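You operate a simulated robot arm through the tools that you are given. There is no shell and no other tool. Be economical: measure what you need, move in short steps, check, and stop when the job is done.

Carry out the task below with a simulated two-armed robot. There is one attempt and no reset: what you move stays moved.

Task
Fetch the grey bag and set it on the middle level of the grey steel shelf. Take the black tub and leave it on the middle level of the grey steel shelf. Take the green tray on the top of the grey bench and put it away on the second level from the bottom of the grey steel shelf. Open the orange door. Do these in any order. Set down upright: black tub.

The check looks at the end state, three seconds after you hand in, the way a careful person would. Anything else that was tipped, shoved, dropped, spilled or broken makes it a failure.

Robot
Two 7-joint arms with three-finger grippers on one trunk, on a base that drives. Base frame: it is fixed to the floor where the robot stands at the start and does not move with it; the origin is under the middle of the robot, x ahead of it, y to its left, z up; the surface under the hand at the start is at about z = 800. Units: mm, degrees, N and s.
The left shoulder is at the start at [87, 126, 1099], the right one opposite. With the tool pointing down near the work surface each hand reaches from about 380 to 860 mm from the robot's upright axis, wherever it stands, measured 20 degrees to its own side. Places, roughly: black tub (8x8x9 cm) [900, 300, 800]; green tray (34x24x5 cm) [600, 500, 800]; grey bag (19x8x4 cm) [500, 100, 800]; middle level of the grey steel shelf [-300, 2100, 900]; orange door [-1600, -1500, 400]; second level of the grey steel shelf [-300, 2100, 500]. Payload 2.94 kg a hand.
Tool frame (each hand has its own): the origin (TCP) lies between the finger pads and is the grasp point; the fingertips stand 30 mm ahead of it; z points along the fingers, y is the line along which they close. The gripper opens to 128 mm. The gripper's body begins 93 mm behind the TCP.
Orientation is that of the tool frame in the base frame, as a unit quaternion [w, x, y, z]. With the fingers straight down and closing along the base's y, the tool's x points along the base's -x, its y along +y and its z along -z.

Tools
- The arms move only by the tool play_rows. It takes "left_steps", "right_steps" or both (then of equal length, played together; a hand with none holds still); each is text: rows parted by semicolons, each of 6 numbers parted by spaces: the shift along the base's x, y, z in mm, then the turn, a rotation vector about the base's x, y, z in degrees. In form: tx ty tz wx wy wz; .... A call has 1 to 12 rows; each row shifts and turns the commanded pose from where the row before left it. "left_gripper" and "right_gripper" are, for a hand that has rows, the gripper command, from -1 (fully open) to 1 (shut), values between in proportion, set as the call begins (left out, the last holds). Rows are played at 5 a second. More than 50 mm and 8.6 degrees between two rows, or a gripper value outside its range, and nothing of the call is played. Where a pose cannot be reached the arm comes as near as it can. A force on the tool above 40 N (or 10 N above the force at the start of the call, whichever is more), or a blocked arm, ends the call early, and 0.2 s more pass. The fingers move at their own pace and stop on an object; they squeeze with about 34 N. The grip force told is the motor's: it shows also when the fingers shut on nothing. Time passes only in rows, and 0.2 s behind the last, so rows that do not move let the fingers close. It gives the time, the measured TCP pose, the force on the tool (base axes), the opening and the grip force at its end, in the units of the frame above (readings bear some noise), with the torque about the TCP (base axes, N m) and any sound that the robot's microphone picked up, and new pictures: "views" is both (left out), scene, wrist or none (wrist: the cameras of the hands that moved).
- Cameras (640 x 400 px; columns grow to the right, rows downward): "scene" is now at [216.1, 51.9, 1249.6]; the picture's right is [0.54, -0.84, 0.00], its down [-0.52, -0.33, -0.79] and it looks along [0.66, 0.42, -0.62] (base axes); focal length 224 px, centre (320, 200). "left" rides on the left gripper at [69, 15, -120] in its tool frame; the picture's right is [-0.21, 0.98, 0.00], its down [-0.82, -0.18, -0.54] and it looks along [-0.53, -0.12, 0.84] (tool axes); focal length 251 px, centre (320, 200). "right" rides on the right gripper at [69, -15, -120] in its tool frame; the picture's right is [0.21, 0.98, 0.00], its down [-0.82, 0.18, -0.54] and it looks along [-0.53, 0.12, 0.84] (tool axes); focal length 251 px, centre (320, 200). There is no depth. A picture from a camera that has moved, and an enlarged one, comes with that camera's place and axes in the base frame and with its lens. The place of the scene camera against the robot may be out by one fixed shift of up to 18 mm in any direction.
- lift_body(by): slides the trunk up (or, below 0, down) by that many mm; the arms and the scene camera ride with it, the base frame stays. It gives what a move gives, with no picture.
- steer(legs): drives the robot by 1 to 6 legs, each [ahead, left, turn to the left] in mm, mm and degrees, along the robot's own axes; the way and the turn of a leg run together, so that a leg with both is an arc; at most 1500 mm and 180 degrees a leg. The arms and the cameras ride along, it lands a little off, and it stops where it bumps. It gives what a move gives, and a new picture of the scene camera.
- pan_tilt(pan, tilt): turns the head with the scene camera to pan (to the left, within 80 degrees either way) and tilt (down, from -29 to 69), counted from straight ahead of the robot. It gives what a move gives, and a new picture of the scene camera.
- close_up(camera, box): a new picture of the part [left, top, right, bottom] of that camera's present view, enlarged. No time passes.
- job_done(): hands the job in; it is judged then, once.

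Work in short steps. Places have to be worked out from the pictures, the camera data and where the tool is seen: move nearer, look again, correct. Check each grasp and each placing, and mend what went wrong. You have 165 turns and 260 pictures in all, those below and enlarged ones among them. Open the grippers and draw the arms clear of the work before you hand the job in, unless the task says otherwise; then end with one line.

The tools are called after "Emit:" by a JSON object that holds its "op" and its "data". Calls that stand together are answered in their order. play_rows: Moves the arms, as the interface text tells. Its arguments: {"type":"object","properties":{"left_steps":{"type":"string"},"left_gripper":{"type":"number"},"right_steps":{"type":"string"},"right_gripper":{"type":"number"},"views":{"type":"string","enum":["both","scene","wrist","none"]}},"required":[]} The other tools are called the same way: lift_body (by) slides the trunk up or down; steer (legs) drives the base; pan_tilt (pan, tilt) turns the head that bears the scene camera; close_up (camera, box) takes an enlarged picture of a part of a camera's view; job_done () hands the job in.

At the start:

```text
time: 0.0
left_tool_pos: [466.7, 512.4, 1104.7]
left_tool_rot: [0.0, 0.0, 1.0, 0.0]
left_ft_force: [0.0, 0.2, 0.0]
left_ft_torque: [0.0, 0.02, 0.02]
left_opening: 128.0
left_grasp_force: 0.0
right_tool_pos: [411.8, -26.0, 1056.3]
right_tool_rot: [0.0, 0.0, 1.0, 0.0]
right_ft_force: [-0.1, -1.0, 0.2]
right_ft_torque: [-0.01, 0.0, 0.0]
right_opening: 128.0
right_grasp_force: 0.1
trunk travel left (down, up): [-314.0, 233.0]
robot x, y, heading: [-0.6, -0.1, -0.4]
head pan, tilt: [32.4, 38.1]
```

scene: 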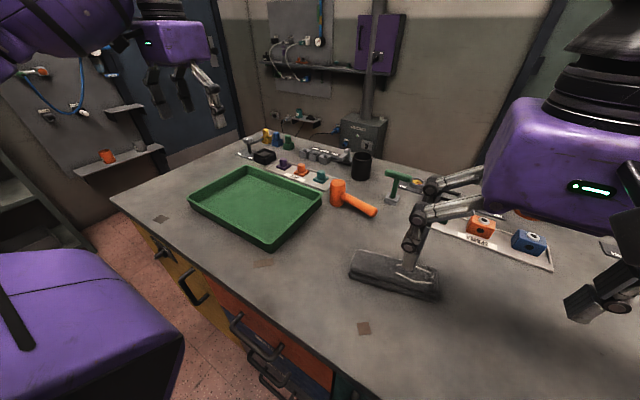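
right: 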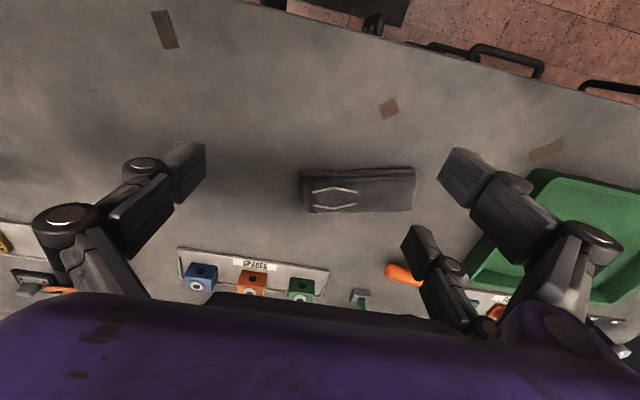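
left: 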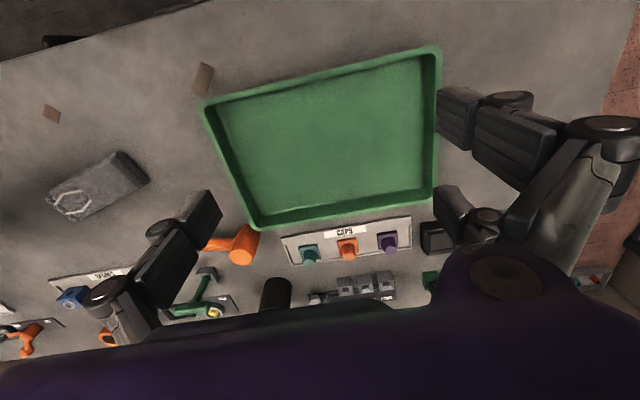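

I'll look closer at the bag and the tub before grasping.

Emit:
{"op": "close_up", "data": {"camera": "right", "box": [260, 130, 460, 255]}}

Emit:
{"op": "close_up", "data": {"camera": "scene", "box": [220, 110, 460, 260]}}

Emit:
{"op": "pan_tilt", "data": {"pan": 80, "tilt": 20}}

```text
3.20 times, centred on (360, 192) of right
camera zoom: at [342.0, -40.0, 1176.2], right [-0.21, 0.98, 0.0], down [0.82, 0.18, 0.54], along [0.53, 0.12, -0.84], focal length 805 px, centre (192, 224)
```

zoom: 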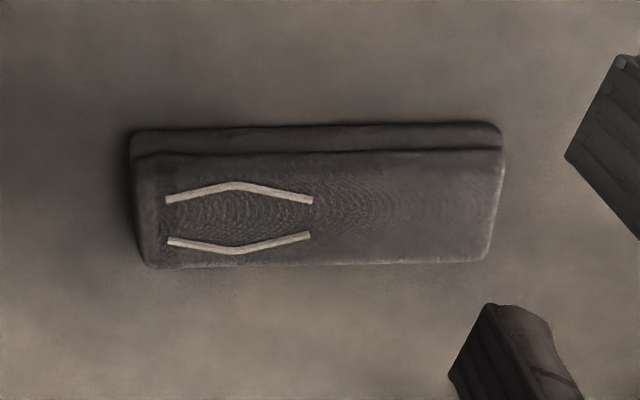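

```text
2.67 times, centred on (340, 185) of scene
camera zoom: at [216.1, 51.9, 1249.6], right [0.54, -0.84, 0.0], down [-0.52, -0.33, -0.79], along [0.66, 0.42, -0.62], focal length 598 px, centre (267, 240)
```

zoom: 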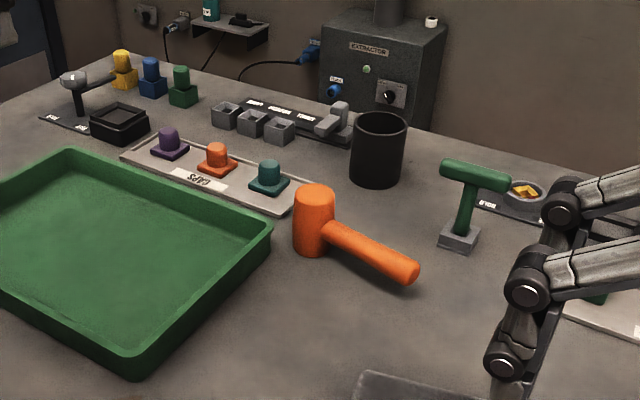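

```text
time: 1.1
left_tool_pos: [467.0, 513.2, 1105.1]
left_tool_rot: [0.001, 0.0, 1.0, 0.001]
left_ft_force: [-0.4, -0.6, 0.1]
left_ft_torque: [0.01, 0.02, 0.02]
left_opening: 128.0
left_grasp_force: 0.1
right_tool_pos: [412.7, -26.5, 1056.7]
right_tool_rot: [0.0, 0.0, 1.0, -0.001]
right_ft_force: [0.7, 0.2, -0.1]
right_ft_torque: [-0.01, 0.02, 0.0]
right_opening: 128.0
right_grasp_force: 0.1
trunk travel left (down, up): [-314.0, 233.0]
robot x, y, heading: [-1.9, -1.0, -0.1]
head pan, tilt: [80.0, 20.0]
camera scene: at [159.6, 97.3, 1278.2], right [0.98, -0.17, 0.0], down [-0.06, -0.34, -0.94], along [0.16, 0.93, -0.34], focal length 224 px, centre (320, 200)
```

scene: 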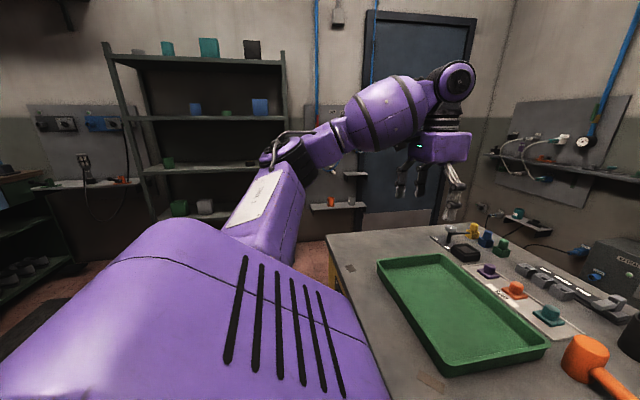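

The shelf is across the room to the left, with its middle level near z≈900. I put the bag's centre at about [533, 67], with its long axis turned about 13° from +y. I'll yaw the right hand so its fingers close across the bag, which also tests the wrist range.

Emit:
{"op": "play_rows", "data": {"right_steps": "16 -1 -6 0 0 -8.5;16 -1 -6 0 0 -8.5;16 -1 -6 0 0 -8.5;16 -1 -6 0 0 -8.5;16 -1 -6 0 0 -8.5;16 -1 -6 0 0 -8.5;16 -1 -6 0 0 -8.5;16 -1 -6 0 0 -8.5;16 -1 -6 0 0 -8.5;0 0 0 0 0 0", "right_gripper": -1, "views": "wrist"}}

Emit:
{"op": "pan_tilt", "data": {"pan": 10, "tilt": 45}}

```text
time: 3.4
left_tool_pos: [467.2, 512.1, 1106.3]
left_tool_rot: [0.0, 0.0, 1.0, 0.0]
left_ft_force: [-0.3, -0.5, 0.0]
left_ft_torque: [0.03, -0.02, 0.04]
left_opening: 127.8
left_grasp_force: 0.0
right_tool_pos: [554.8, -32.7, 1001.8]
right_tool_rot: [0.0, 0.62, 0.785, 0.0]
right_ft_force: [-0.5, -0.1, 0.0]
right_ft_torque: [-0.01, -0.02, 0.0]
right_opening: 128.0
right_grasp_force: 0.1
trunk travel left (down, up): [-314.0, 233.0]
robot x, y, heading: [1.4, -0.0, -0.0]
head pan, tilt: [80.0, 20.0]
camera right: at [524.2, 30.8, 1121.6], right [0.9, 0.44, 0.0], down [0.37, -0.76, 0.54], along [0.24, -0.49, -0.84], focal length 251 px, centre (320, 200)
```

right: 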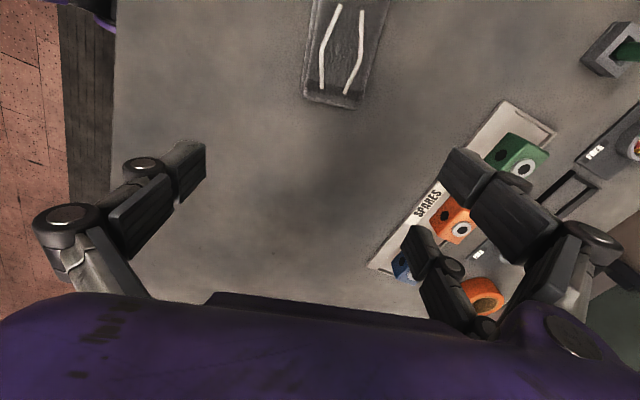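

```text
time: 4.8
left_tool_pos: [466.9, 512.4, 1104.8]
left_tool_rot: [0.0, 0.0, 1.0, 0.0]
left_ft_force: [0.4, 0.0, -0.3]
left_ft_torque: [-0.01, -0.03, 0.02]
left_opening: 127.9
left_grasp_force: 0.0
right_tool_pos: [555.9, -34.4, 1002.3]
right_tool_rot: [0.0, 0.619, 0.785, -0.001]
right_ft_force: [-0.4, 0.4, -0.3]
right_ft_torque: [-0.03, 0.0, -0.02]
right_opening: 128.1
right_grasp_force: 0.1
trunk travel left (down, up): [-314.0, 233.0]
robot x, y, heading: [0.9, -0.3, 0.2]
head pan, tilt: [10.0, 45.0]
camera scene: at [223.4, 19.8, 1239.6], right [0.17, -0.98, 0.0], down [-0.7, -0.12, -0.71], along [0.7, 0.12, -0.71], focal length 224 px, centre (320, 200)
```

scene: 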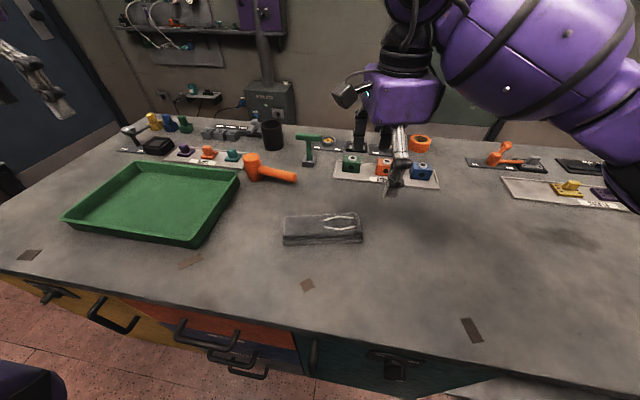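

The yaw worked. Now I'll tilt the tool 45° toward +y, about its closing axis, while moving down to the pre-grasp point.

Emit:
{"op": "play_rows", "data": {"right_steps": "0 -2 -11 7.29 1.75 0;0 -2 -11 7.29 1.75 0;0 -2 -11 7.29 1.75 0;0 -2 -11 7.29 1.75 0;0 -2 -11 7.29 1.75 0;0 -2 -11 7.29 1.75 0;0 0 0 0 0 0"}}

```text
time: 6.4
left_tool_pos: [467.0, 512.9, 1104.7]
left_tool_rot: [0.0, 0.0, 1.0, 0.0]
left_ft_force: [0.3, -0.2, -0.3]
left_ft_torque: [-0.03, 0.0, -0.01]
left_opening: 127.9
left_grasp_force: 0.0
right_tool_pos: [556.8, -46.8, 937.0]
right_tool_rot: [-0.3, 0.572, 0.725, 0.238]
right_ft_force: [-0.8, 0.4, 0.1]
right_ft_torque: [-0.04, 0.01, 0.02]
right_opening: 128.1
right_grasp_force: 0.1
trunk travel left (down, up): [-314.0, 233.0]
robot x, y, heading: [2.5, -1.6, -0.1]
head pan, tilt: [10.0, 45.0]
camera scene: at [223.3, 20.2, 1239.6], right [0.17, -0.98, 0.0], down [-0.7, -0.12, -0.71], along [0.7, 0.12, -0.71], focal length 224 px, centre (320, 200)
camera right: at [548.8, -84.0, 1070.0], right [0.91, 0.38, 0.15], down [0.4, -0.89, -0.2], along [0.06, 0.24, -0.97], focal length 251 px, centre (320, 200)
```

scene: 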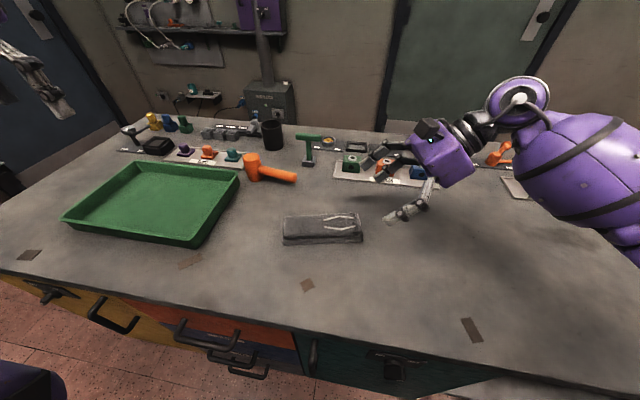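
right: 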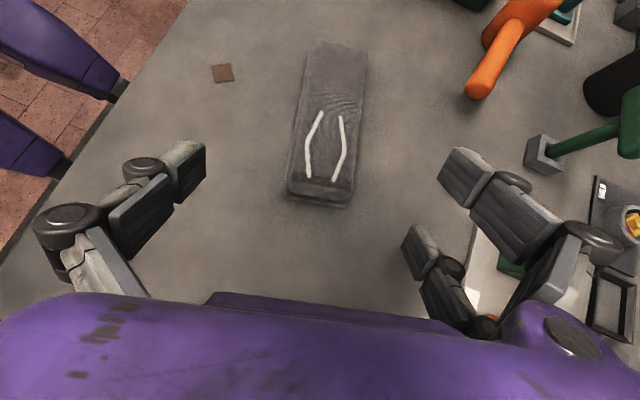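

The bag is centred between the fingers. I'll advance along the tool axis to the bag centre and close.

Emit:
{"op": "play_rows", "data": {"right_steps": "-4.4 21.8 -20.4 0 0 0;-4.4 21.8 -20.4 0 0 0;-4.4 21.8 -20.4 0 0 0;-4.4 21.8 -20.4 0 0 0;-4.4 21.8 -20.4 0 0 0;0 0 0 0 0 0"}}

```text
time: 7.8
left_tool_pos: [467.4, 512.0, 1104.3]
left_tool_rot: [0.0, 0.0, 1.0, 0.0]
left_ft_force: [-0.2, 0.2, -0.6]
left_ft_torque: [0.0, 0.02, 0.02]
left_opening: 127.8
left_grasp_force: 0.1
right_tool_pos: [535.0, 62.5, 835.6]
right_tool_rot: [-0.3, 0.572, 0.726, 0.237]
right_ft_force: [-1.0, 0.0, 0.2]
right_ft_torque: [0.03, 0.0, -0.03]
right_opening: 127.9
right_grasp_force: 0.0
trunk travel left (down, up): [-314.0, 233.0]
robot x, y, heading: [-3.2, -0.6, -0.1]
head pan, tilt: [10.0, 45.0]
camera scene: at [223.2, 19.4, 1239.6], right [0.17, -0.98, 0.0], down [-0.7, -0.12, -0.71], along [0.7, 0.12, -0.71], focal length 224 px, centre (320, 200)
camera right: at [527.3, 24.6, 968.1], right [0.91, 0.38, 0.15], down [0.4, -0.89, -0.2], along [0.06, 0.24, -0.97], focal length 251 px, centre (320, 200)
```

scene: 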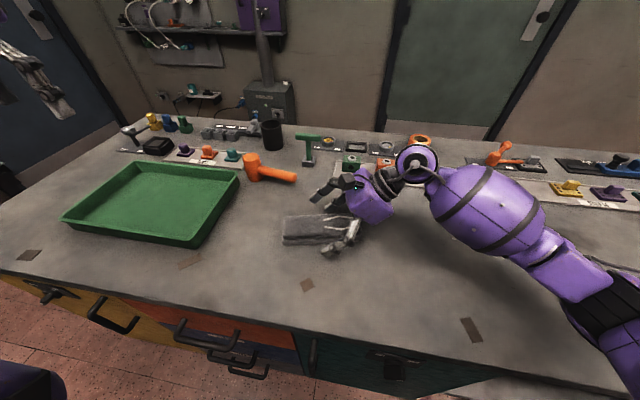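
right: 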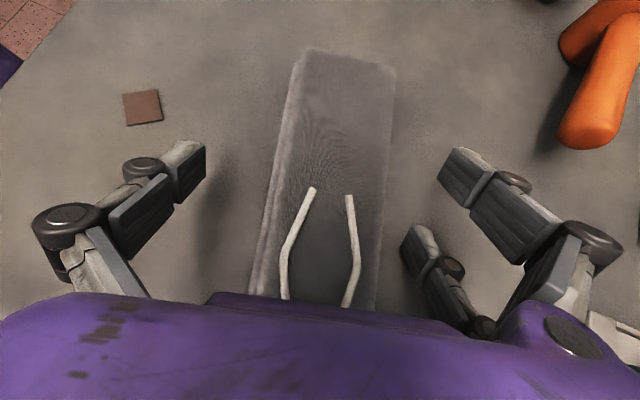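

The fingers straddle the bag near its middle, so I'll lower 3 mm and close.

Emit:
{"op": "play_rows", "data": {"right_steps": "1 -5 -3 0 0 0;0 0 0 0 0 0;0 0 0 0 0 0;0 0 0 0 0 0;0 0 0 0 0 0", "right_gripper": 1, "views": "none"}}

Emit:
{"op": "play_rows", "data": {"right_steps": "0 0 20 0 0 0;0 0 30 0 0 0;0 0 40 0 0 0;0 0 40 0 0 0;0 0 0 0 0 0"}}

```text
time: 8.3
left_tool_pos: [467.3, 511.6, 1105.7]
left_tool_rot: [0.0, 0.0, 1.0, 0.001]
left_ft_force: [0.2, -0.2, 0.3]
left_ft_torque: [0.0, -0.02, -0.04]
left_opening: 128.1
left_grasp_force: 0.0
right_tool_pos: [546.2, 55.0, 843.3]
right_tool_rot: [-0.292, 0.57, 0.725, 0.253]
right_ft_force: [10.1, -6.8, 20.3]
right_ft_torque: [-0.3, -0.93, -0.09]
right_opening: 70.8
right_grasp_force: 31.9
trunk travel left (down, up): [-314.0, 233.0]
robot x, y, heading: [1.2, -0.8, -0.0]
head pan, tilt: [10.0, 45.0]
stopped in row 2 (right hand): the force on the tool passed its limit at 50 N (the readings are from after the stop); the commanded pose is now the measured one
```

```text
time: 9.6
left_tool_pos: [467.2, 512.3, 1105.6]
left_tool_rot: [-0.001, 0.0, 1.0, 0.0]
left_ft_force: [0.6, 0.0, -0.1]
left_ft_torque: [0.03, 0.02, 0.03]
left_opening: 128.1
left_grasp_force: 0.0
right_tool_pos: [542.9, 57.3, 970.1]
right_tool_rot: [-0.294, 0.572, 0.724, 0.249]
right_ft_force: [0.4, -0.4, -0.5]
right_ft_torque: [0.0, 0.02, 0.03]
right_opening: 70.7
right_grasp_force: 33.7
trunk travel left (down, up): [-314.0, 233.0]
robot x, y, heading: [0.8, -3.9, 0.1]
head pan, tilt: [10.0, 45.0]
camera scene: at [224.0, 19.5, 1239.5], right [0.17, -0.98, 0.0], down [-0.7, -0.12, -0.71], along [0.7, 0.12, -0.71], focal length 224 px, centre (320, 200)
camera right: at [532.3, 17.8, 1102.1], right [0.91, 0.37, 0.17], down [0.4, -0.9, -0.2], along [0.08, 0.25, -0.96], focal length 251 px, centre (320, 200)
```

scene: 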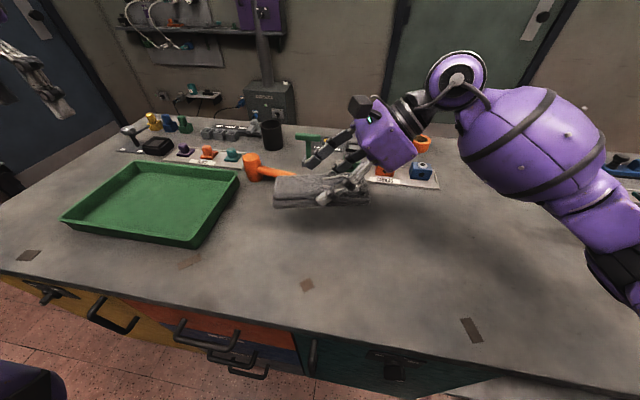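
right: 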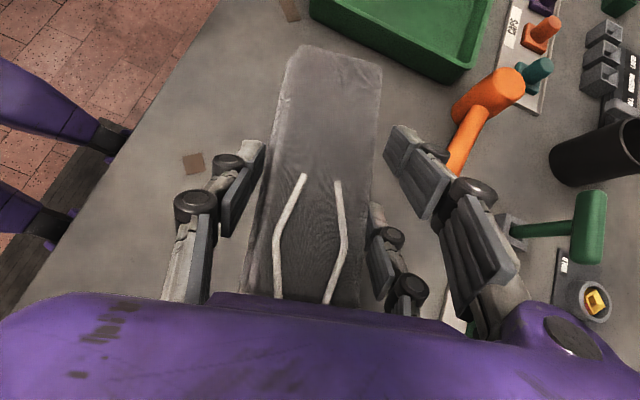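

The bag is held at a 70 mm opening. Now I'll raise it and turn the tool to point straight ahead, the pose I'll need at the shelf, to see whether the wrist allows it.

Emit:
{"op": "play_rows", "data": {"right_steps": "0 -20 10 0 0 -8.5;0 -20 10 0 0 -8.5;0 -20 10 0 0 -8.5;0 -20 10 0 0 -8.5;0 -20 10 0 0 -8.5;0 -20 10 0 0 -8.5;0 -20 10 0 0 -8.5;0 -20 10 0 0 -8.5;0 -20 10 0 0 -8.5;0 -10 10 0 0 -8.5;0 -10 10 0 0 -8.5;0 0 0 0 0 -8.5"}}

```text
time: 12.2
left_tool_pos: [467.7, 513.1, 1105.1]
left_tool_rot: [0.0, 0.001, 1.0, 0.0]
left_ft_force: [-0.7, 0.0, 0.7]
left_ft_torque: [-0.02, 0.02, 0.01]
left_opening: 128.2
left_grasp_force: 0.0
right_tool_pos: [544.6, -142.8, 1081.0]
right_tool_rot: [0.008, 0.923, 0.012, 0.384]
right_ft_force: [-0.1, 0.3, -0.7]
right_ft_torque: [-0.01, 0.02, -0.01]
right_opening: 70.4
right_grasp_force: 34.4
trunk travel left (down, up): [-314.0, 233.0]
robot x, y, heading: [3.6, -0.6, -0.2]
head pan, tilt: [10.0, 45.0]
camera scene: at [224.4, 20.7, 1239.4], right [0.17, -0.98, 0.0], down [-0.7, -0.12, -0.71], along [0.7, 0.12, -0.71], focal length 224 px, centre (320, 200)
camera right: at [505.0, -123.4, 1212.6], right [0.17, -0.97, 0.18], down [-0.96, -0.2, -0.2], along [0.23, -0.14, -0.96], focal length 251 px, centre (320, 200)
```

scene: 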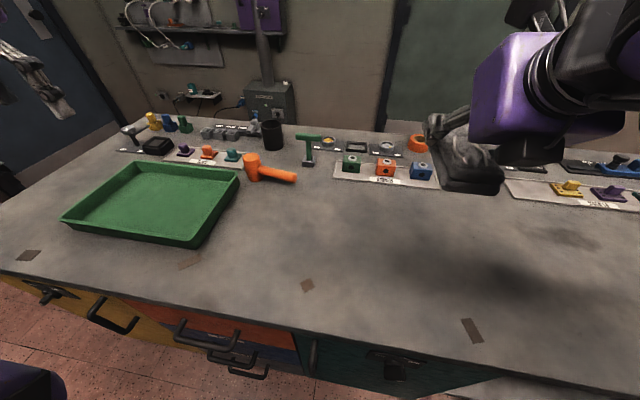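
right: 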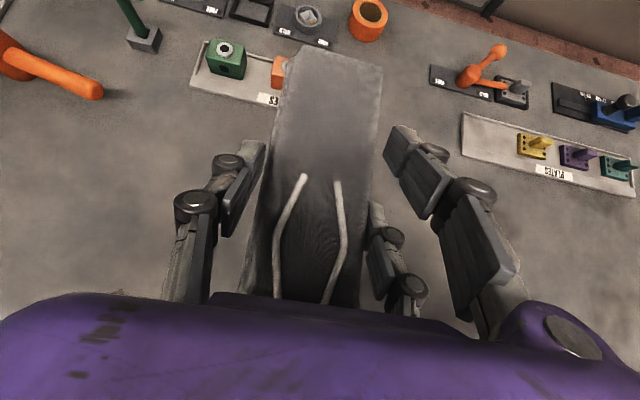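

The right arm holds the bag in the forward-pointing pose with no trouble. Next I'll turn the left hand the mirrored way, ready to tilt it toward the tub.

Emit:
{"op": "play_rows", "data": {"left_steps": "8 -8 0 0 0 8.5;8 -8 0 0 0 8.5;8 -8 0 0 0 8.5;8 -8 0 0 0 8.5;8 -8 0 0 0 8.5;8 -8 0 0 0 8.5;8 -8 0 0 0 8.5;8 -8 0 0 0 8.5;8 -8 0 0 0 8.5;8 -8 0 0 0 8.5;8 -8 0 0 0 8.5;8 -8 0 0 0 8.5", "left_gripper": -1, "views": "none"}}

Emit:
{"op": "play_rows", "data": {"left_steps": "0 -10 0 0 0 7.8;0 -10 0 0 0 7.8;0 -10 0 0 0 7.8;0 -10 0 0 0 7.8;0 -10 0 0 0 7.8;0 -10 0 0 0 7.8;0 -10 0 0 0 7.8;0 -10 0 0 0 7.8;0 -10 0 0 0 7.8;0 -10 0 0 0 7.8;0 0 0 0 0 0", "views": "both"}}

```text
time: 14.8
left_tool_pos: [564.3, 416.7, 1105.1]
left_tool_rot: [0.0, 0.778, -0.629, 0.0]
left_ft_force: [-0.3, 0.8, 0.7]
left_ft_torque: [0.0, 0.02, -0.01]
left_opening: 128.2
left_grasp_force: 0.1
right_tool_pos: [543.6, -144.7, 1080.5]
right_tool_rot: [0.007, 0.923, 0.013, 0.386]
right_ft_force: [-0.5, -0.2, -0.7]
right_ft_torque: [0.04, 0.01, -0.01]
right_opening: 70.5
right_grasp_force: 33.9
trunk travel left (down, up): [-314.0, 233.0]
robot x, y, heading: [-2.7, 6.7, -0.1]
head pan, tilt: [10.0, 45.0]
```

```text
time: 17.1
left_tool_pos: [580.9, 447.9, 1103.8]
left_tool_rot: [0.007, 1.0, -0.008, 0.0]
left_ft_force: [-0.1, -0.1, 0.0]
left_ft_torque: [-0.02, 0.0, 0.01]
left_opening: 127.9
left_grasp_force: 0.1
left hand out of reach, approached as far as the arm can: row 8, 9, 10
right_tool_pos: [542.4, -143.2, 1080.2]
right_tool_rot: [0.006, 0.923, 0.013, 0.385]
right_ft_force: [0.3, -1.1, -0.3]
right_ft_torque: [0.01, -0.01, 0.04]
right_opening: 70.6
right_grasp_force: 33.9
trunk travel left (down, up): [-314.0, 233.0]
robot x, y, heading: [0.2, 0.4, 0.2]
head pan, tilt: [10.0, 45.0]
camera scene: at [223.6, 19.3, 1239.6], right [0.17, -0.98, 0.0], down [-0.7, -0.12, -0.71], along [0.7, 0.12, -0.71], focal length 224 px, centre (320, 200)
camera left: at [650.1, 433.7, 1224.3], right [-0.23, -0.97, 0.01], down [-0.82, 0.2, 0.54], along [-0.53, 0.11, -0.84], focal length 251 px, centre (320, 200)
```

scene: 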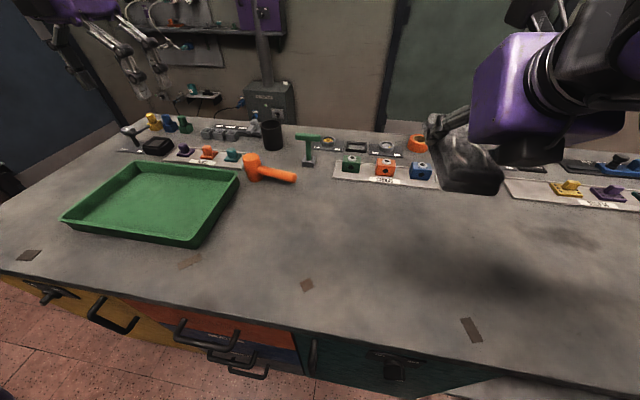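
left: 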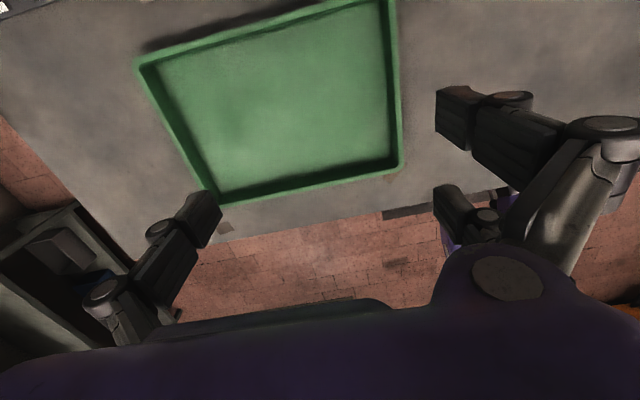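

The yaw succeeded, though the position drifted a little near a limit. I'll tilt the left tool forward now and see how it tracks.

Emit:
{"op": "play_rows", "data": {"left_steps": "15 -10 -5 0 -7.5 0;15 -10 -5 0 -7.5 0;15 -10 -5 0 -7.5 0;15 -10 -5 0 -7.5 0;15 -10 -5 0 -7.5 0;15 -10 -5 0 -7.5 0;0 0 0 0 0 0", "views": "both"}}

```text
time: 18.8
left_tool_pos: [678.9, 434.9, 1070.4]
left_tool_rot: [0.004, 0.924, -0.003, 0.383]
left_ft_force: [0.3, -0.2, -0.3]
left_ft_torque: [0.0, 0.0, -0.02]
left_opening: 128.2
left_grasp_force: 0.1
left hand out of reach, approached as far as the arm can: row 1, 2, 3, 4, 5
right_tool_pos: [541.9, -143.3, 1080.6]
right_tool_rot: [0.008, 0.923, 0.012, 0.385]
right_ft_force: [0.7, 0.1, -0.4]
right_ft_torque: [0.0, -0.02, -0.02]
right_opening: 70.0
right_grasp_force: 33.7
trunk travel left (down, up): [-314.0, 233.0]
robot x, y, heading: [4.0, -1.5, -0.1]
head pan, tilt: [10.0, 45.0]
camera scene: at [223.6, 19.7, 1239.6], right [0.17, -0.98, 0.0], down [-0.7, -0.12, -0.71], along [0.7, 0.12, -0.71], focal length 224 px, centre (320, 200)
camera left: at [642.7, 419.7, 1204.3], right [-0.16, -0.98, -0.15], down [-0.96, 0.19, -0.2], along [0.22, 0.11, -0.97], focal length 251 px, centre (320, 200)
```

scene: 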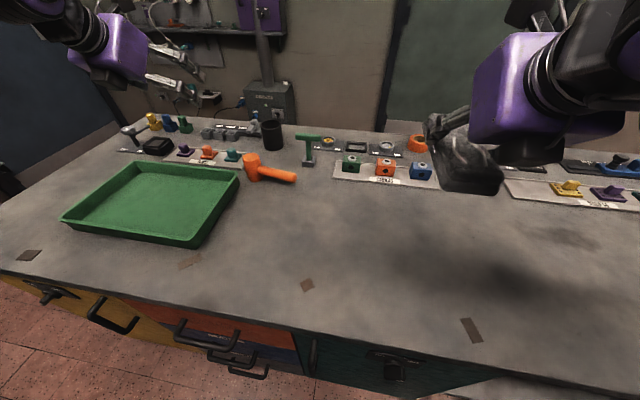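
left: 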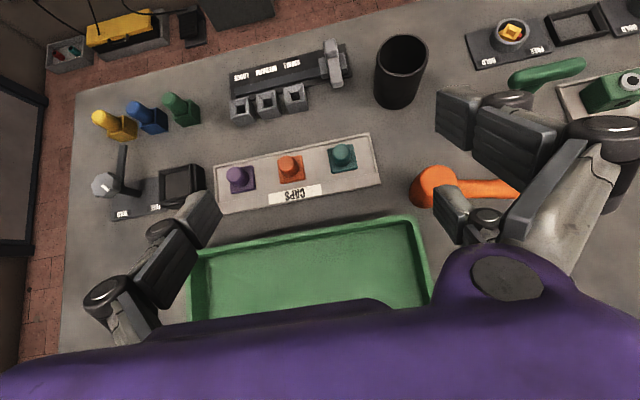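

The tub's rim centre works out at about [901, 302], with the rim near z≈890. I'll move the left hand to just above it.

Emit:
{"op": "play_rows", "data": {"left_steps": "37 -22 -18 0 0 0;37 -22 -18 0 0 0;37 -22 -18 0 0 0;37 -22 -18 0 0 0;37 -22 -18 0 0 0;36 -22 -18 0 0 0;0 0 0 0 0 0", "views": "both"}}

```text
time: 20.4
left_tool_pos: [857.1, 433.3, 958.9]
left_tool_rot: [0.007, 0.923, -0.006, 0.385]
left_ft_force: [1.0, 0.1, 0.2]
left_ft_torque: [0.01, 0.0, 0.03]
left_opening: 128.1
left_grasp_force: 0.1
left hand out of reach, approached as far as the arm can: row 1, 2, 3, 4, 5, 6
right_tool_pos: [542.1, -143.3, 1080.9]
right_tool_rot: [0.007, 0.923, 0.013, 0.385]
right_ft_force: [-0.5, 0.6, 0.1]
right_ft_torque: [0.01, -0.05, -0.03]
right_opening: 70.5
right_grasp_force: 33.9
trunk travel left (down, up): [-314.0, 233.0]
robot x, y, heading: [-3.0, 0.4, -0.1]
head pan, tilt: [10.0, 45.0]
camera scene: at [223.4, 19.4, 1239.7], right [0.17, -0.98, 0.0], down [-0.7, -0.12, -0.71], along [0.7, 0.12, -0.71], focal length 224 px, centre (320, 200)
camera left: at [821.4, 419.5, 1093.6], right [-0.17, -0.98, -0.14], down [-0.96, 0.19, -0.2], along [0.23, 0.1, -0.97], focal length 251 px, centre (320, 200)
```

scene: 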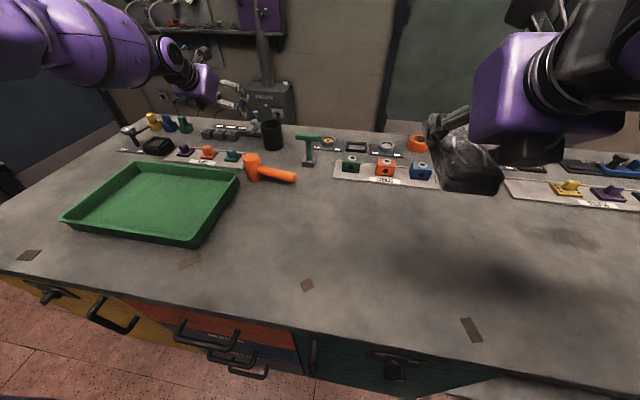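
left: 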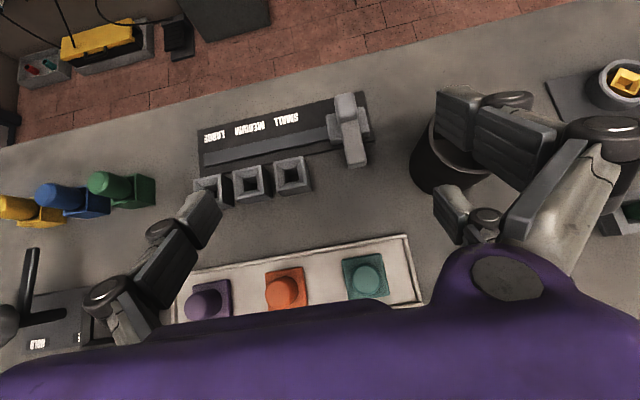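

The arm can't follow in y with this yaw, because of a wrist limit. I'll turn the pointing direction to the right by about 25° so it can come in toward the tub.

Emit:
{"op": "play_rows", "data": {"left_steps": "0 0 0 0 0 -8;0 0 0 0 0 -8;0 0 0 0 0 -8;0 0 0 0 0 0", "views": "both"}}

```text
time: 21.4
left_tool_pos: [850.9, 430.8, 959.3]
left_tool_rot: [0.078, 0.903, -0.192, 0.375]
left_ft_force: [-0.4, -1.4, 0.1]
left_ft_torque: [0.03, 0.01, 0.03]
left_opening: 128.0
left_grasp_force: 0.1
left hand out of reach, approached as far as the arm can: row 3
right_tool_pos: [541.9, -143.2, 1080.7]
right_tool_rot: [0.007, 0.923, 0.012, 0.385]
right_ft_force: [0.2, 0.3, -0.8]
right_ft_torque: [0.01, 0.0, 0.03]
right_opening: 70.3
right_grasp_force: 34.6
trunk travel left (down, up): [-314.0, 233.0]
robot x, y, heading: [0.2, 3.3, -0.1]
head pan, tilt: [10.0, 45.0]
camera scene: at [223.6, 19.2, 1239.6], right [0.17, -0.98, 0.0], down [-0.7, -0.12, -0.71], along [0.7, 0.12, -0.71], focal length 224 px, centre (320, 200)
camera left: at [811.9, 431.9, 1094.0], right [-0.53, -0.83, -0.16], down [-0.81, 0.56, -0.2], along [0.25, 0.02, -0.97], focal length 251 px, centre (320, 200)
```

scene: 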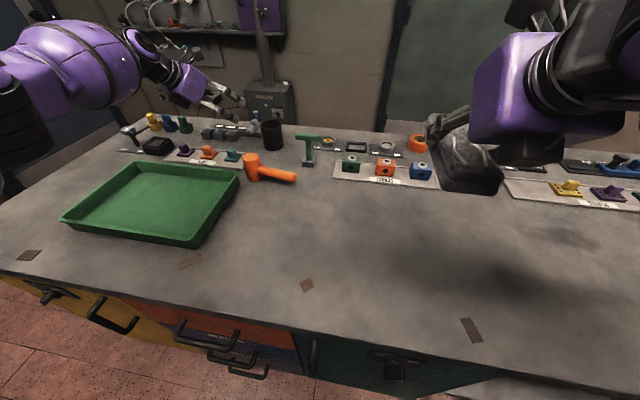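
left: 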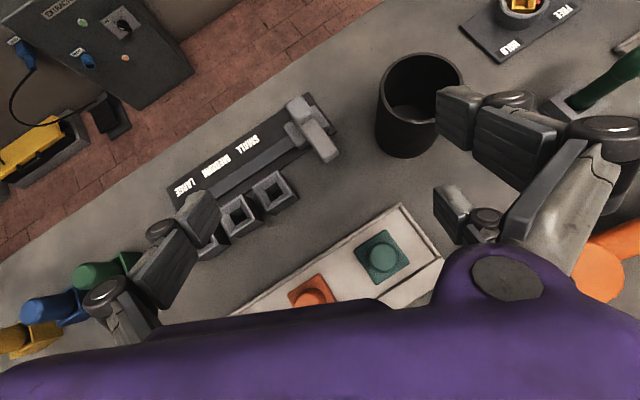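

The yaw was accepted, so I'll try moving over to the tub now.

Emit:
{"op": "play_rows", "data": {"left_steps": "10 -26 0 0 0 0;10 -26 0 0 0 0;10 -26 0 0 0 0;10 -26 0 0 0 0;10 -25 0 0 0 0;0 0 0 0 0 0", "views": "wrist"}}

```text
time: 22.8
left_tool_pos: [861.5, 370.9, 964.1]
left_tool_rot: [0.079, 0.904, -0.192, 0.375]
left_ft_force: [-1.4, -0.3, -0.3]
left_ft_torque: [0.0, -0.01, -0.03]
left_opening: 127.9
left_grasp_force: 0.0
left hand out of reach, approached as far as the arm can: row 1, 2, 3, 4, 5
right_tool_pos: [542.7, -142.8, 1079.0]
right_tool_rot: [0.008, 0.923, 0.011, 0.385]
right_ft_force: [0.1, 0.9, -0.8]
right_ft_torque: [0.02, 0.04, 0.01]
right_opening: 70.3
right_grasp_force: 34.3
trunk travel left (down, up): [-314.0, 233.0]
robot x, y, heading: [-2.8, 3.4, -0.1]
head pan, tilt: [10.0, 45.0]
camera left: at [823.2, 370.5, 1097.6], right [-0.54, -0.83, -0.15], down [-0.81, 0.56, -0.2], along [0.25, 0.02, -0.97], focal length 251 px, centre (320, 200)
```

left: 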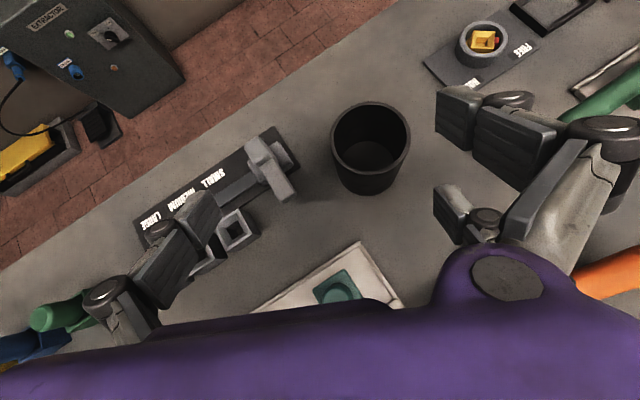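

The limit comes from wrist yaw, not length. I'll shift the base 110 mm right so the tub sits further to the left hand's side.

Emit:
{"op": "steer", "data": {"legs": [[0, -110, 0]]}}

```text
time: 24.4
left_tool_pos: [861.7, 261.5, 964.5]
left_tool_rot: [0.08, 0.904, -0.192, 0.374]
left_ft_force: [-0.5, 0.0, 0.3]
left_ft_torque: [0.02, -0.01, 0.01]
left_opening: 128.0
left_grasp_force: 0.1
right_tool_pos: [543.2, -254.3, 1079.9]
right_tool_rot: [0.007, 0.923, 0.012, 0.385]
right_ft_force: [-0.7, -0.1, -1.0]
right_ft_torque: [0.0, 0.03, 0.01]
right_opening: 70.3
right_grasp_force: 33.9
trunk travel left (down, up): [-314.0, 233.0]
robot x, y, heading: [0.3, -113.1, -0.0]
head pan, tilt: [10.0, 45.0]
camera scene: at [223.8, -90.2, 1239.6], right [0.17, -0.98, 0.0], down [-0.7, -0.12, -0.71], along [0.7, 0.12, -0.71], focal length 224 px, centre (320, 200)
```

scene: 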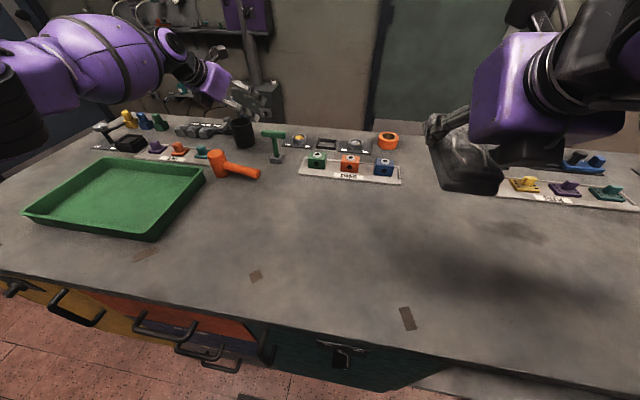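

Now I'll move the left hand the remaining ~40/41 mm to sit over the tub.

Emit:
{"op": "play_rows", "data": {"left_steps": "13 14 0 0 0 0;13 14 0 0 0 0;13 13 0 0 0 0;0 0 0 0 0 0", "views": "wrist"}}

```text
time: 25.4
left_tool_pos: [856.1, 295.5, 962.7]
left_tool_rot: [0.08, 0.904, -0.192, 0.374]
left_ft_force: [-1.1, -0.2, 0.2]
left_ft_torque: [0.04, 0.05, -0.02]
left_opening: 127.8
left_grasp_force: 0.0
left hand out of reach, approached as far as the arm can: row 1, 2, 3
right_tool_pos: [542.3, -252.3, 1080.1]
right_tool_rot: [0.007, 0.923, 0.012, 0.385]
right_ft_force: [0.4, -0.5, -0.7]
right_ft_torque: [-0.02, 0.01, -0.01]
right_opening: 70.2
right_grasp_force: 34.3
trunk travel left (down, up): [-314.0, 233.0]
robot x, y, heading: [-0.3, -111.1, 0.1]
head pan, tilt: [10.0, 45.0]
camera left: at [817.6, 296.1, 1097.7], right [-0.54, -0.83, -0.15], down [-0.81, 0.56, -0.2], along [0.25, 0.02, -0.97], focal length 251 px, centre (320, 200)
```

left: 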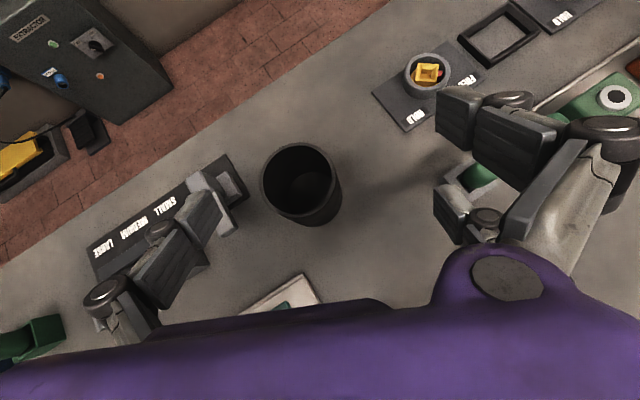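

Reach in x is short by about 45 mm. I'll look straight down to see how much room the base has ahead.

Emit:
{"op": "pan_tilt", "data": {"pan": 0, "tilt": 69}}

```text
time: 26.2
left_tool_pos: [856.7, 295.8, 963.1]
left_tool_rot: [0.08, 0.904, -0.192, 0.374]
left_ft_force: [0.1, -0.3, 0.4]
left_ft_torque: [0.01, 0.01, 0.03]
left_opening: 128.0
left_grasp_force: 0.0
right_tool_pos: [543.4, -252.3, 1081.2]
right_tool_rot: [0.008, 0.923, 0.012, 0.385]
right_ft_force: [-0.8, -0.8, -1.1]
right_ft_torque: [0.01, 0.04, -0.02]
right_opening: 70.0
right_grasp_force: 33.5
trunk travel left (down, up): [-314.0, 233.0]
robot x, y, heading: [-2.3, -111.6, -0.1]
head pan, tilt: [0.0, 68.8]
camera scene: at [199.7, -104.1, 1210.7], right [0.0, -1.0, 0.0], down [-0.93, 0.0, -0.36], along [0.36, 0.0, -0.93], focal length 224 px, centre (320, 200)
```

scene: 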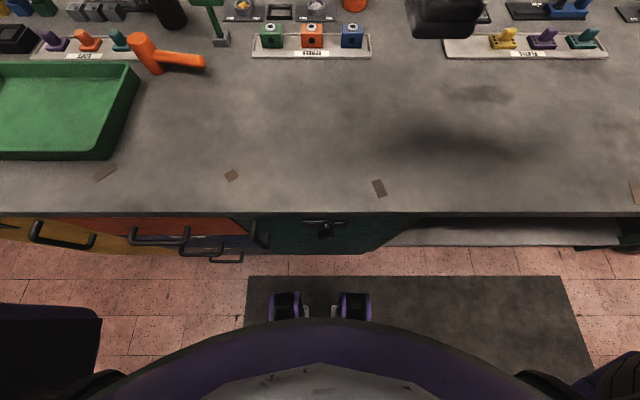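

The base front is about 100 mm clear of the drawer handles, so I'll drive 55 mm ahead.

Emit:
{"op": "steer", "data": {"legs": [[55, 0, 0]]}}

Emit:
{"op": "play_rows", "data": {"left_steps": "0 0 -5 0 0 0;0 0 -5 0 0 0", "views": "wrist"}}

```text
time: 27.2
left_tool_pos: [911.2, 296.0, 963.3]
left_tool_rot: [0.08, 0.903, -0.193, 0.375]
left_ft_force: [1.4, 0.1, 0.7]
left_ft_torque: [0.02, 0.01, -0.01]
left_opening: 127.7
left_grasp_force: 0.1
right_tool_pos: [597.4, -251.8, 1080.4]
right_tool_rot: [0.008, 0.923, 0.012, 0.386]
right_ft_force: [0.9, -0.3, -0.6]
right_ft_torque: [0.01, 0.0, 0.01]
right_opening: 70.1
right_grasp_force: 34.5
trunk travel left (down, up): [-314.0, 233.0]
robot x, y, heading: [55.4, -115.3, 0.0]
head pan, tilt: [0.0, 68.8]
camera scene: at [254.8, -104.1, 1210.6], right [0.0, -1.0, 0.0], down [-0.93, 0.0, -0.36], along [0.36, 0.0, -0.93], focal length 224 px, centre (320, 200)
```

scene: 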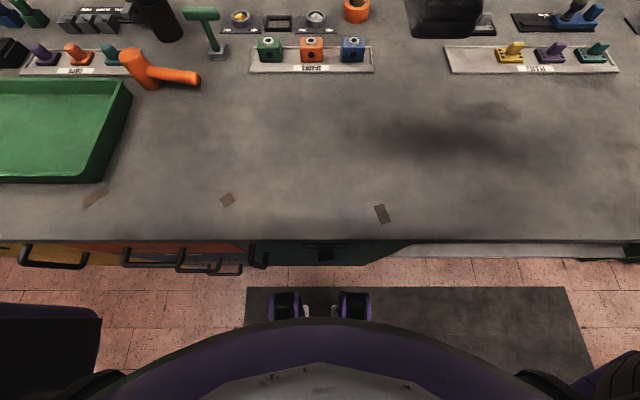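

```text
time: 27.8
left_tool_pos: [912.1, 296.1, 953.1]
left_tool_rot: [0.079, 0.904, -0.192, 0.374]
left_ft_force: [-0.7, -0.8, -0.1]
left_ft_torque: [-0.01, -0.03, -0.01]
left_opening: 128.2
left_grasp_force: 0.1
right_tool_pos: [597.0, -253.4, 1080.6]
right_tool_rot: [0.008, 0.923, 0.013, 0.385]
right_ft_force: [0.3, 0.7, -1.2]
right_ft_torque: [0.0, 0.0, -0.01]
right_opening: 70.0
right_grasp_force: 33.6
trunk travel left (down, up): [-314.0, 233.0]
robot x, y, heading: [57.6, -107.8, -0.0]
head pan, tilt: [0.0, 68.8]
camera left: at [872.4, 296.3, 1087.1], right [-0.54, -0.83, -0.15], down [-0.81, 0.56, -0.2], along [0.25, 0.02, -0.97], focal length 251 px, centre (320, 200)
```

left: 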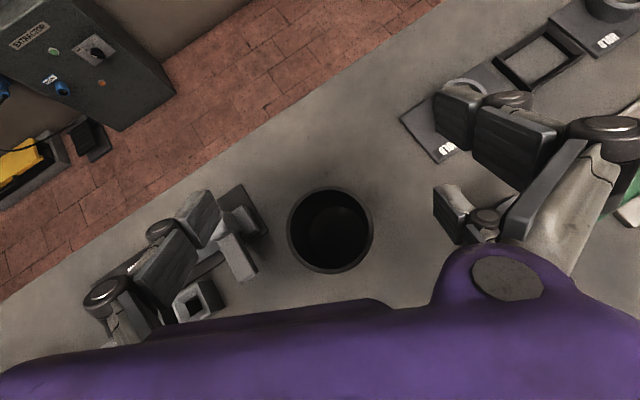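

The tub rim centre comes out at about [898, 305]. I'll narrow the opening to ~102 mm to stay clear of the grey tools on the left, then centre over the tub.

Emit:
{"op": "play_rows", "data": {"left_steps": "-7 4 -5 0 0 0;-6 4 -5 0 0 0;0 0 0 0 0 0", "left_gripper": -0.6, "views": "wrist"}}

```text
time: 28.6
left_tool_pos: [897.2, 303.7, 942.9]
left_tool_rot: [0.079, 0.904, -0.191, 0.374]
left_ft_force: [0.1, 0.3, -0.1]
left_ft_torque: [0.02, 0.01, -0.03]
left_opening: 102.1
left_grasp_force: 0.1
right_tool_pos: [596.9, -251.5, 1080.5]
right_tool_rot: [0.008, 0.923, 0.011, 0.385]
right_ft_force: [0.3, 0.0, -0.8]
right_ft_torque: [0.0, 0.03, 0.01]
right_opening: 70.0
right_grasp_force: 33.8
trunk travel left (down, up): [-314.0, 233.0]
robot x, y, heading: [56.9, -108.6, 0.0]
head pan, tilt: [0.0, 68.8]
camera left: at [859.0, 304.7, 1077.4], right [-0.54, -0.83, -0.15], down [-0.81, 0.56, -0.2], along [0.25, 0.02, -0.97], focal length 251 px, centre (320, 200)
```

left: 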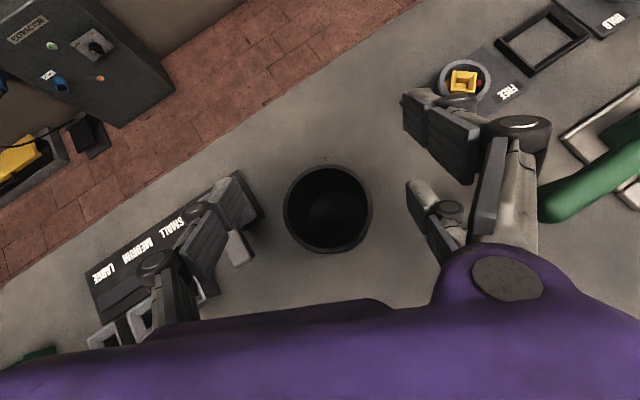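

It's aligned, so I'll descend straight down to z≈858.

Emit:
{"op": "play_rows", "data": {"left_steps": "0 0 -20 0 0 0;0 1 -20 0 0 0;1 1 -20 0 0 0;0 0 -15 0 0 0;0 0 -10 0 0 0;0 0 0 0 0 0", "views": "wrist"}}

```text
time: 30.0
left_tool_pos: [891.8, 304.4, 860.8]
left_tool_rot: [0.079, 0.904, -0.192, 0.374]
left_ft_force: [0.1, 0.6, -0.1]
left_ft_torque: [0.0, -0.01, 0.01]
left_opening: 102.4
left_grasp_force: 0.1
left hand out of reach, approached as far as the arm can: row 4
right_tool_pos: [597.9, -254.3, 1080.6]
right_tool_rot: [0.008, 0.923, 0.012, 0.385]
right_ft_force: [-0.1, 0.2, -0.7]
right_ft_torque: [0.01, 0.03, -0.01]
right_opening: 70.4
right_grasp_force: 33.4
trunk travel left (down, up): [-314.0, 233.0]
robot x, y, heading: [55.9, -109.9, -0.5]
head pan, tilt: [0.0, 68.8]
camera left: at [853.7, 304.9, 994.4], right [-0.54, -0.83, -0.15], down [-0.81, 0.56, -0.2], along [0.25, 0.02, -0.97], focal length 251 px, centre (320, 200)
```

left: 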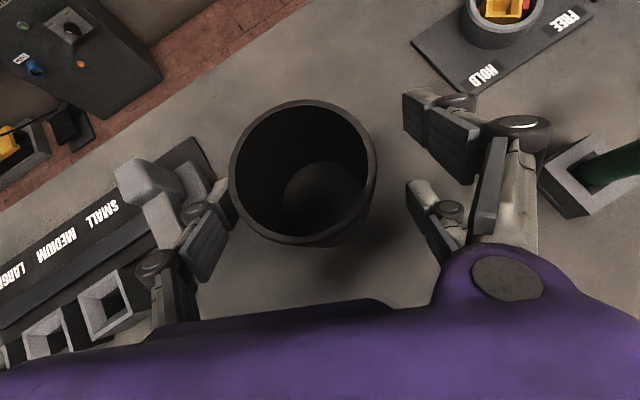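

The fingers straddle the tub, so I'll close the left gripper.

Emit:
{"op": "play_rows", "data": {"left_steps": "0 0 0 0 0 0;0 0 0 0 0 0;0 0 0 0 0 0;0 0 0 0 0 0", "left_gripper": 1, "views": "wrist"}}

```text
time: 31.0
left_tool_pos: [891.9, 304.6, 861.4]
left_tool_rot: [0.079, 0.904, -0.192, 0.375]
left_ft_force: [0.8, 0.2, 0.5]
left_ft_torque: [-0.06, 0.05, 0.04]
left_opening: 73.6
left_grasp_force: 33.8
right_tool_pos: [597.4, -252.5, 1079.7]
right_tool_rot: [0.007, 0.923, 0.013, 0.385]
right_ft_force: [0.4, 0.3, -0.3]
right_ft_torque: [0.01, 0.0, 0.0]
right_opening: 70.1
right_grasp_force: 33.7
trunk travel left (down, up): [-314.0, 233.0]
robot x, y, heading: [51.7, -110.1, 0.0]
head pan, tilt: [0.0, 68.8]
camera left: at [853.7, 305.0, 994.8], right [-0.53, -0.83, -0.15], down [-0.81, 0.56, -0.2], along [0.25, 0.02, -0.97], focal length 251 px, centre (320, 200)
```

left: 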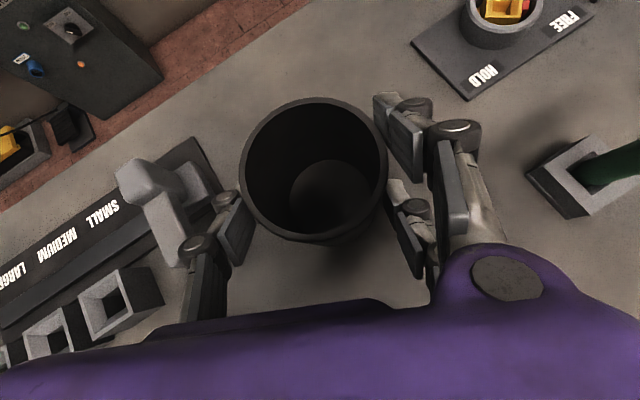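

The grip is firm at 73.6 mm. I'll lift the tub.

Emit:
{"op": "play_rows", "data": {"left_steps": "0 0 15 0 0 0;0 0 30 0 0 0;0 0 40 0 0 0;0 0 40 0 0 0;-20 10 40 0 0 0;-40 10 20 0 0 0;-45 10 0 0 0 0;-45 10 0 0 0 0;0 0 0 0 0 0", "views": "both"}}

```text
time: 33.0
left_tool_pos: [746.0, 343.4, 1042.9]
left_tool_rot: [0.08, 0.904, -0.192, 0.373]
left_ft_force: [0.7, -0.3, -1.2]
left_ft_torque: [0.03, 0.04, 0.08]
left_opening: 73.4
left_grasp_force: 33.6
right_tool_pos: [597.2, -253.1, 1080.0]
right_tool_rot: [0.006, 0.923, 0.013, 0.385]
right_ft_force: [0.2, 0.6, -0.2]
right_ft_torque: [-0.02, 0.04, 0.05]
right_opening: 70.2
right_grasp_force: 34.7
trunk travel left (down, up): [-314.0, 233.0]
robot x, y, heading: [49.2, -109.7, -0.0]
head pan, tilt: [0.0, 68.8]
camera scene: at [253.5, -50.4, 1232.3], right [0.71, -0.71, 0.0], down [-0.54, -0.54, -0.64], along [0.45, 0.45, -0.77], focal length 224 px, centre (320, 200)
camera left: at [707.4, 343.8, 1177.5], right [-0.54, -0.83, -0.15], down [-0.81, 0.56, -0.2], along [0.25, 0.02, -0.97], focal length 251 px, centre (320, 200)
```

scene: 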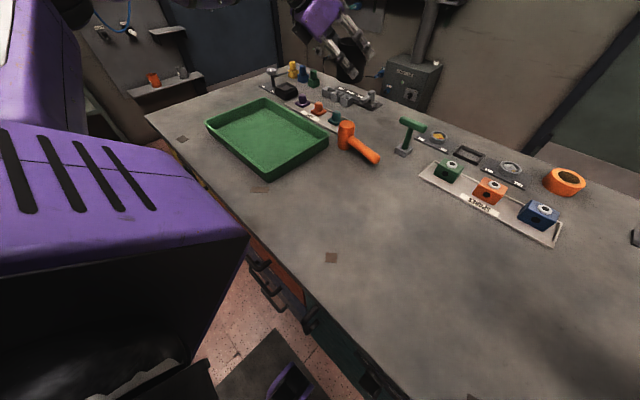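
left: 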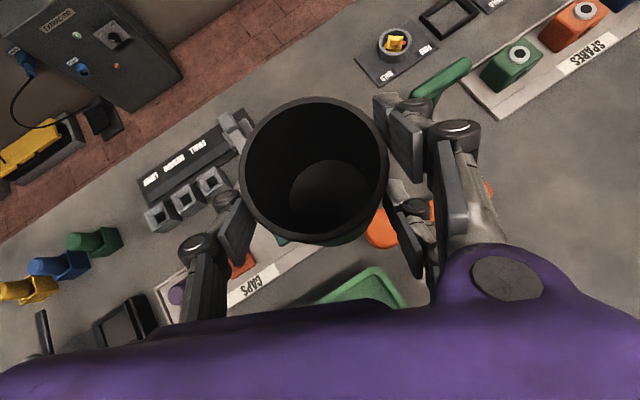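

The tub is lifted upright. I'll pull both arms in for travel and look left.

Emit:
{"op": "play_rows", "data": {"left_steps": "-35 0 0 0 0 0;-35 0 0 0 0 0;-35 0 0 0 0 0;-35 0 0 0 0 0;-35 0 0 0 0 0;0 0 0 0 0 0", "right_steps": "-20 0 0 0 0 0;-20 0 0 0 0 0;-20 0 0 0 0 0;-20 0 0 0 0 0;-20 0 0 0 0 0;0 0 0 0 0 0", "views": "none"}}

Emit:
{"op": "pan_tilt", "data": {"pan": 80, "tilt": 25}}

Emit:
{"op": "pan_tilt", "data": {"pan": -80, "tilt": 25}}

```text
time: 34.4
left_tool_pos: [571.9, 343.5, 1044.7]
left_tool_rot: [0.08, 0.903, -0.193, 0.375]
left_ft_force: [-0.6, 0.1, -0.8]
left_ft_torque: [-0.03, 0.0, 0.01]
left_opening: 73.5
left_grasp_force: 34.2
right_tool_pos: [576.4, -253.2, 1080.9]
right_tool_rot: [0.007, 0.923, 0.012, 0.385]
right_ft_force: [0.1, 0.2, -0.6]
right_ft_torque: [-0.01, 0.02, 0.0]
right_opening: 70.5
right_grasp_force: 34.2
right hand out of reach, approached as far as the arm can: row 2, 3, 4, 5
trunk travel left (down, up): [-314.0, 233.0]
robot x, y, heading: [57.6, -108.9, 0.1]
head pan, tilt: [0.0, 68.8]
```

```text
time: 35.9
left_tool_pos: [570.8, 343.9, 1043.9]
left_tool_rot: [0.08, 0.904, -0.192, 0.374]
left_ft_force: [-0.8, -0.3, -0.3]
left_ft_torque: [0.0, -0.02, 0.01]
left_opening: 73.9
left_grasp_force: 33.6
right_tool_pos: [577.3, -253.8, 1080.3]
right_tool_rot: [0.008, 0.923, 0.012, 0.386]
right_ft_force: [-0.2, 0.8, -0.6]
right_ft_torque: [0.02, -0.04, -0.06]
right_opening: 70.0
right_grasp_force: 34.5
trunk travel left (down, up): [-314.0, 233.0]
robot x, y, heading: [52.4, -109.6, 0.1]
head pan, tilt: [80.0, 25.0]
camera scene: at [214.2, -13.3, 1270.1], right [0.98, -0.17, 0.0], down [-0.07, -0.42, -0.91], along [0.16, 0.89, -0.42], focal length 224 px, centre (320, 200)
```

scene: 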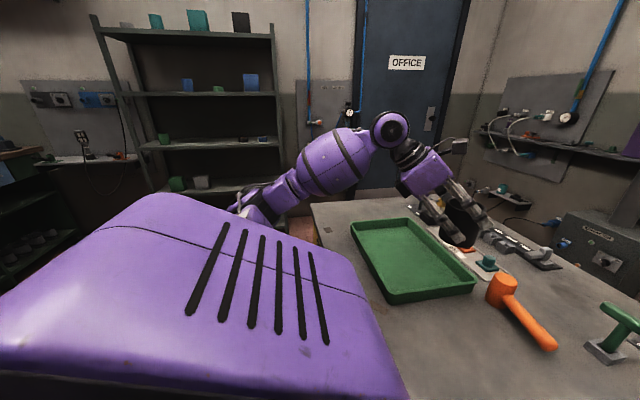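

```text
time: 38.4
left_tool_pos: [571.4, 344.7, 1044.3]
left_tool_rot: [0.08, 0.904, -0.192, 0.374]
left_ft_force: [0.6, 0.4, -1.0]
left_ft_torque: [-0.02, 0.02, -0.02]
left_opening: 73.3
left_grasp_force: 34.2
right_tool_pos: [577.5, -253.1, 1080.8]
right_tool_rot: [0.007, 0.923, 0.012, 0.385]
right_ft_force: [0.2, -0.5, -1.1]
right_ft_torque: [0.01, -0.01, 0.0]
right_opening: 70.1
right_grasp_force: 33.9
trunk travel left (down, up): [-314.0, 233.0]
robot x, y, heading: [52.7, -110.2, 0.1]
head pan, tilt: [-80.0, 25.0]
camera scene: at [214.1, -194.8, 1270.1], right [-0.98, -0.17, 0.0], down [-0.07, 0.42, -0.91], along [0.16, -0.89, -0.42], focal length 224 px, centre (320, 200)
```

scene: 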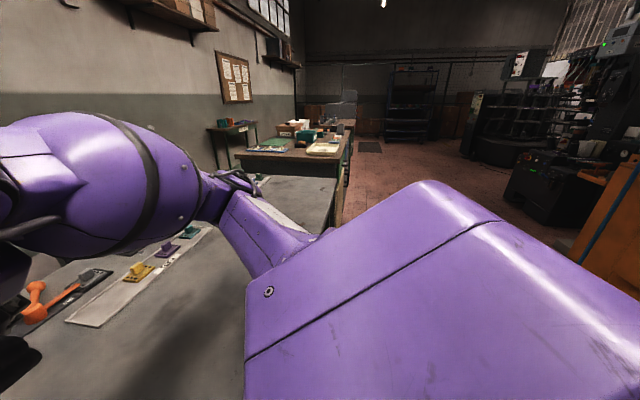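

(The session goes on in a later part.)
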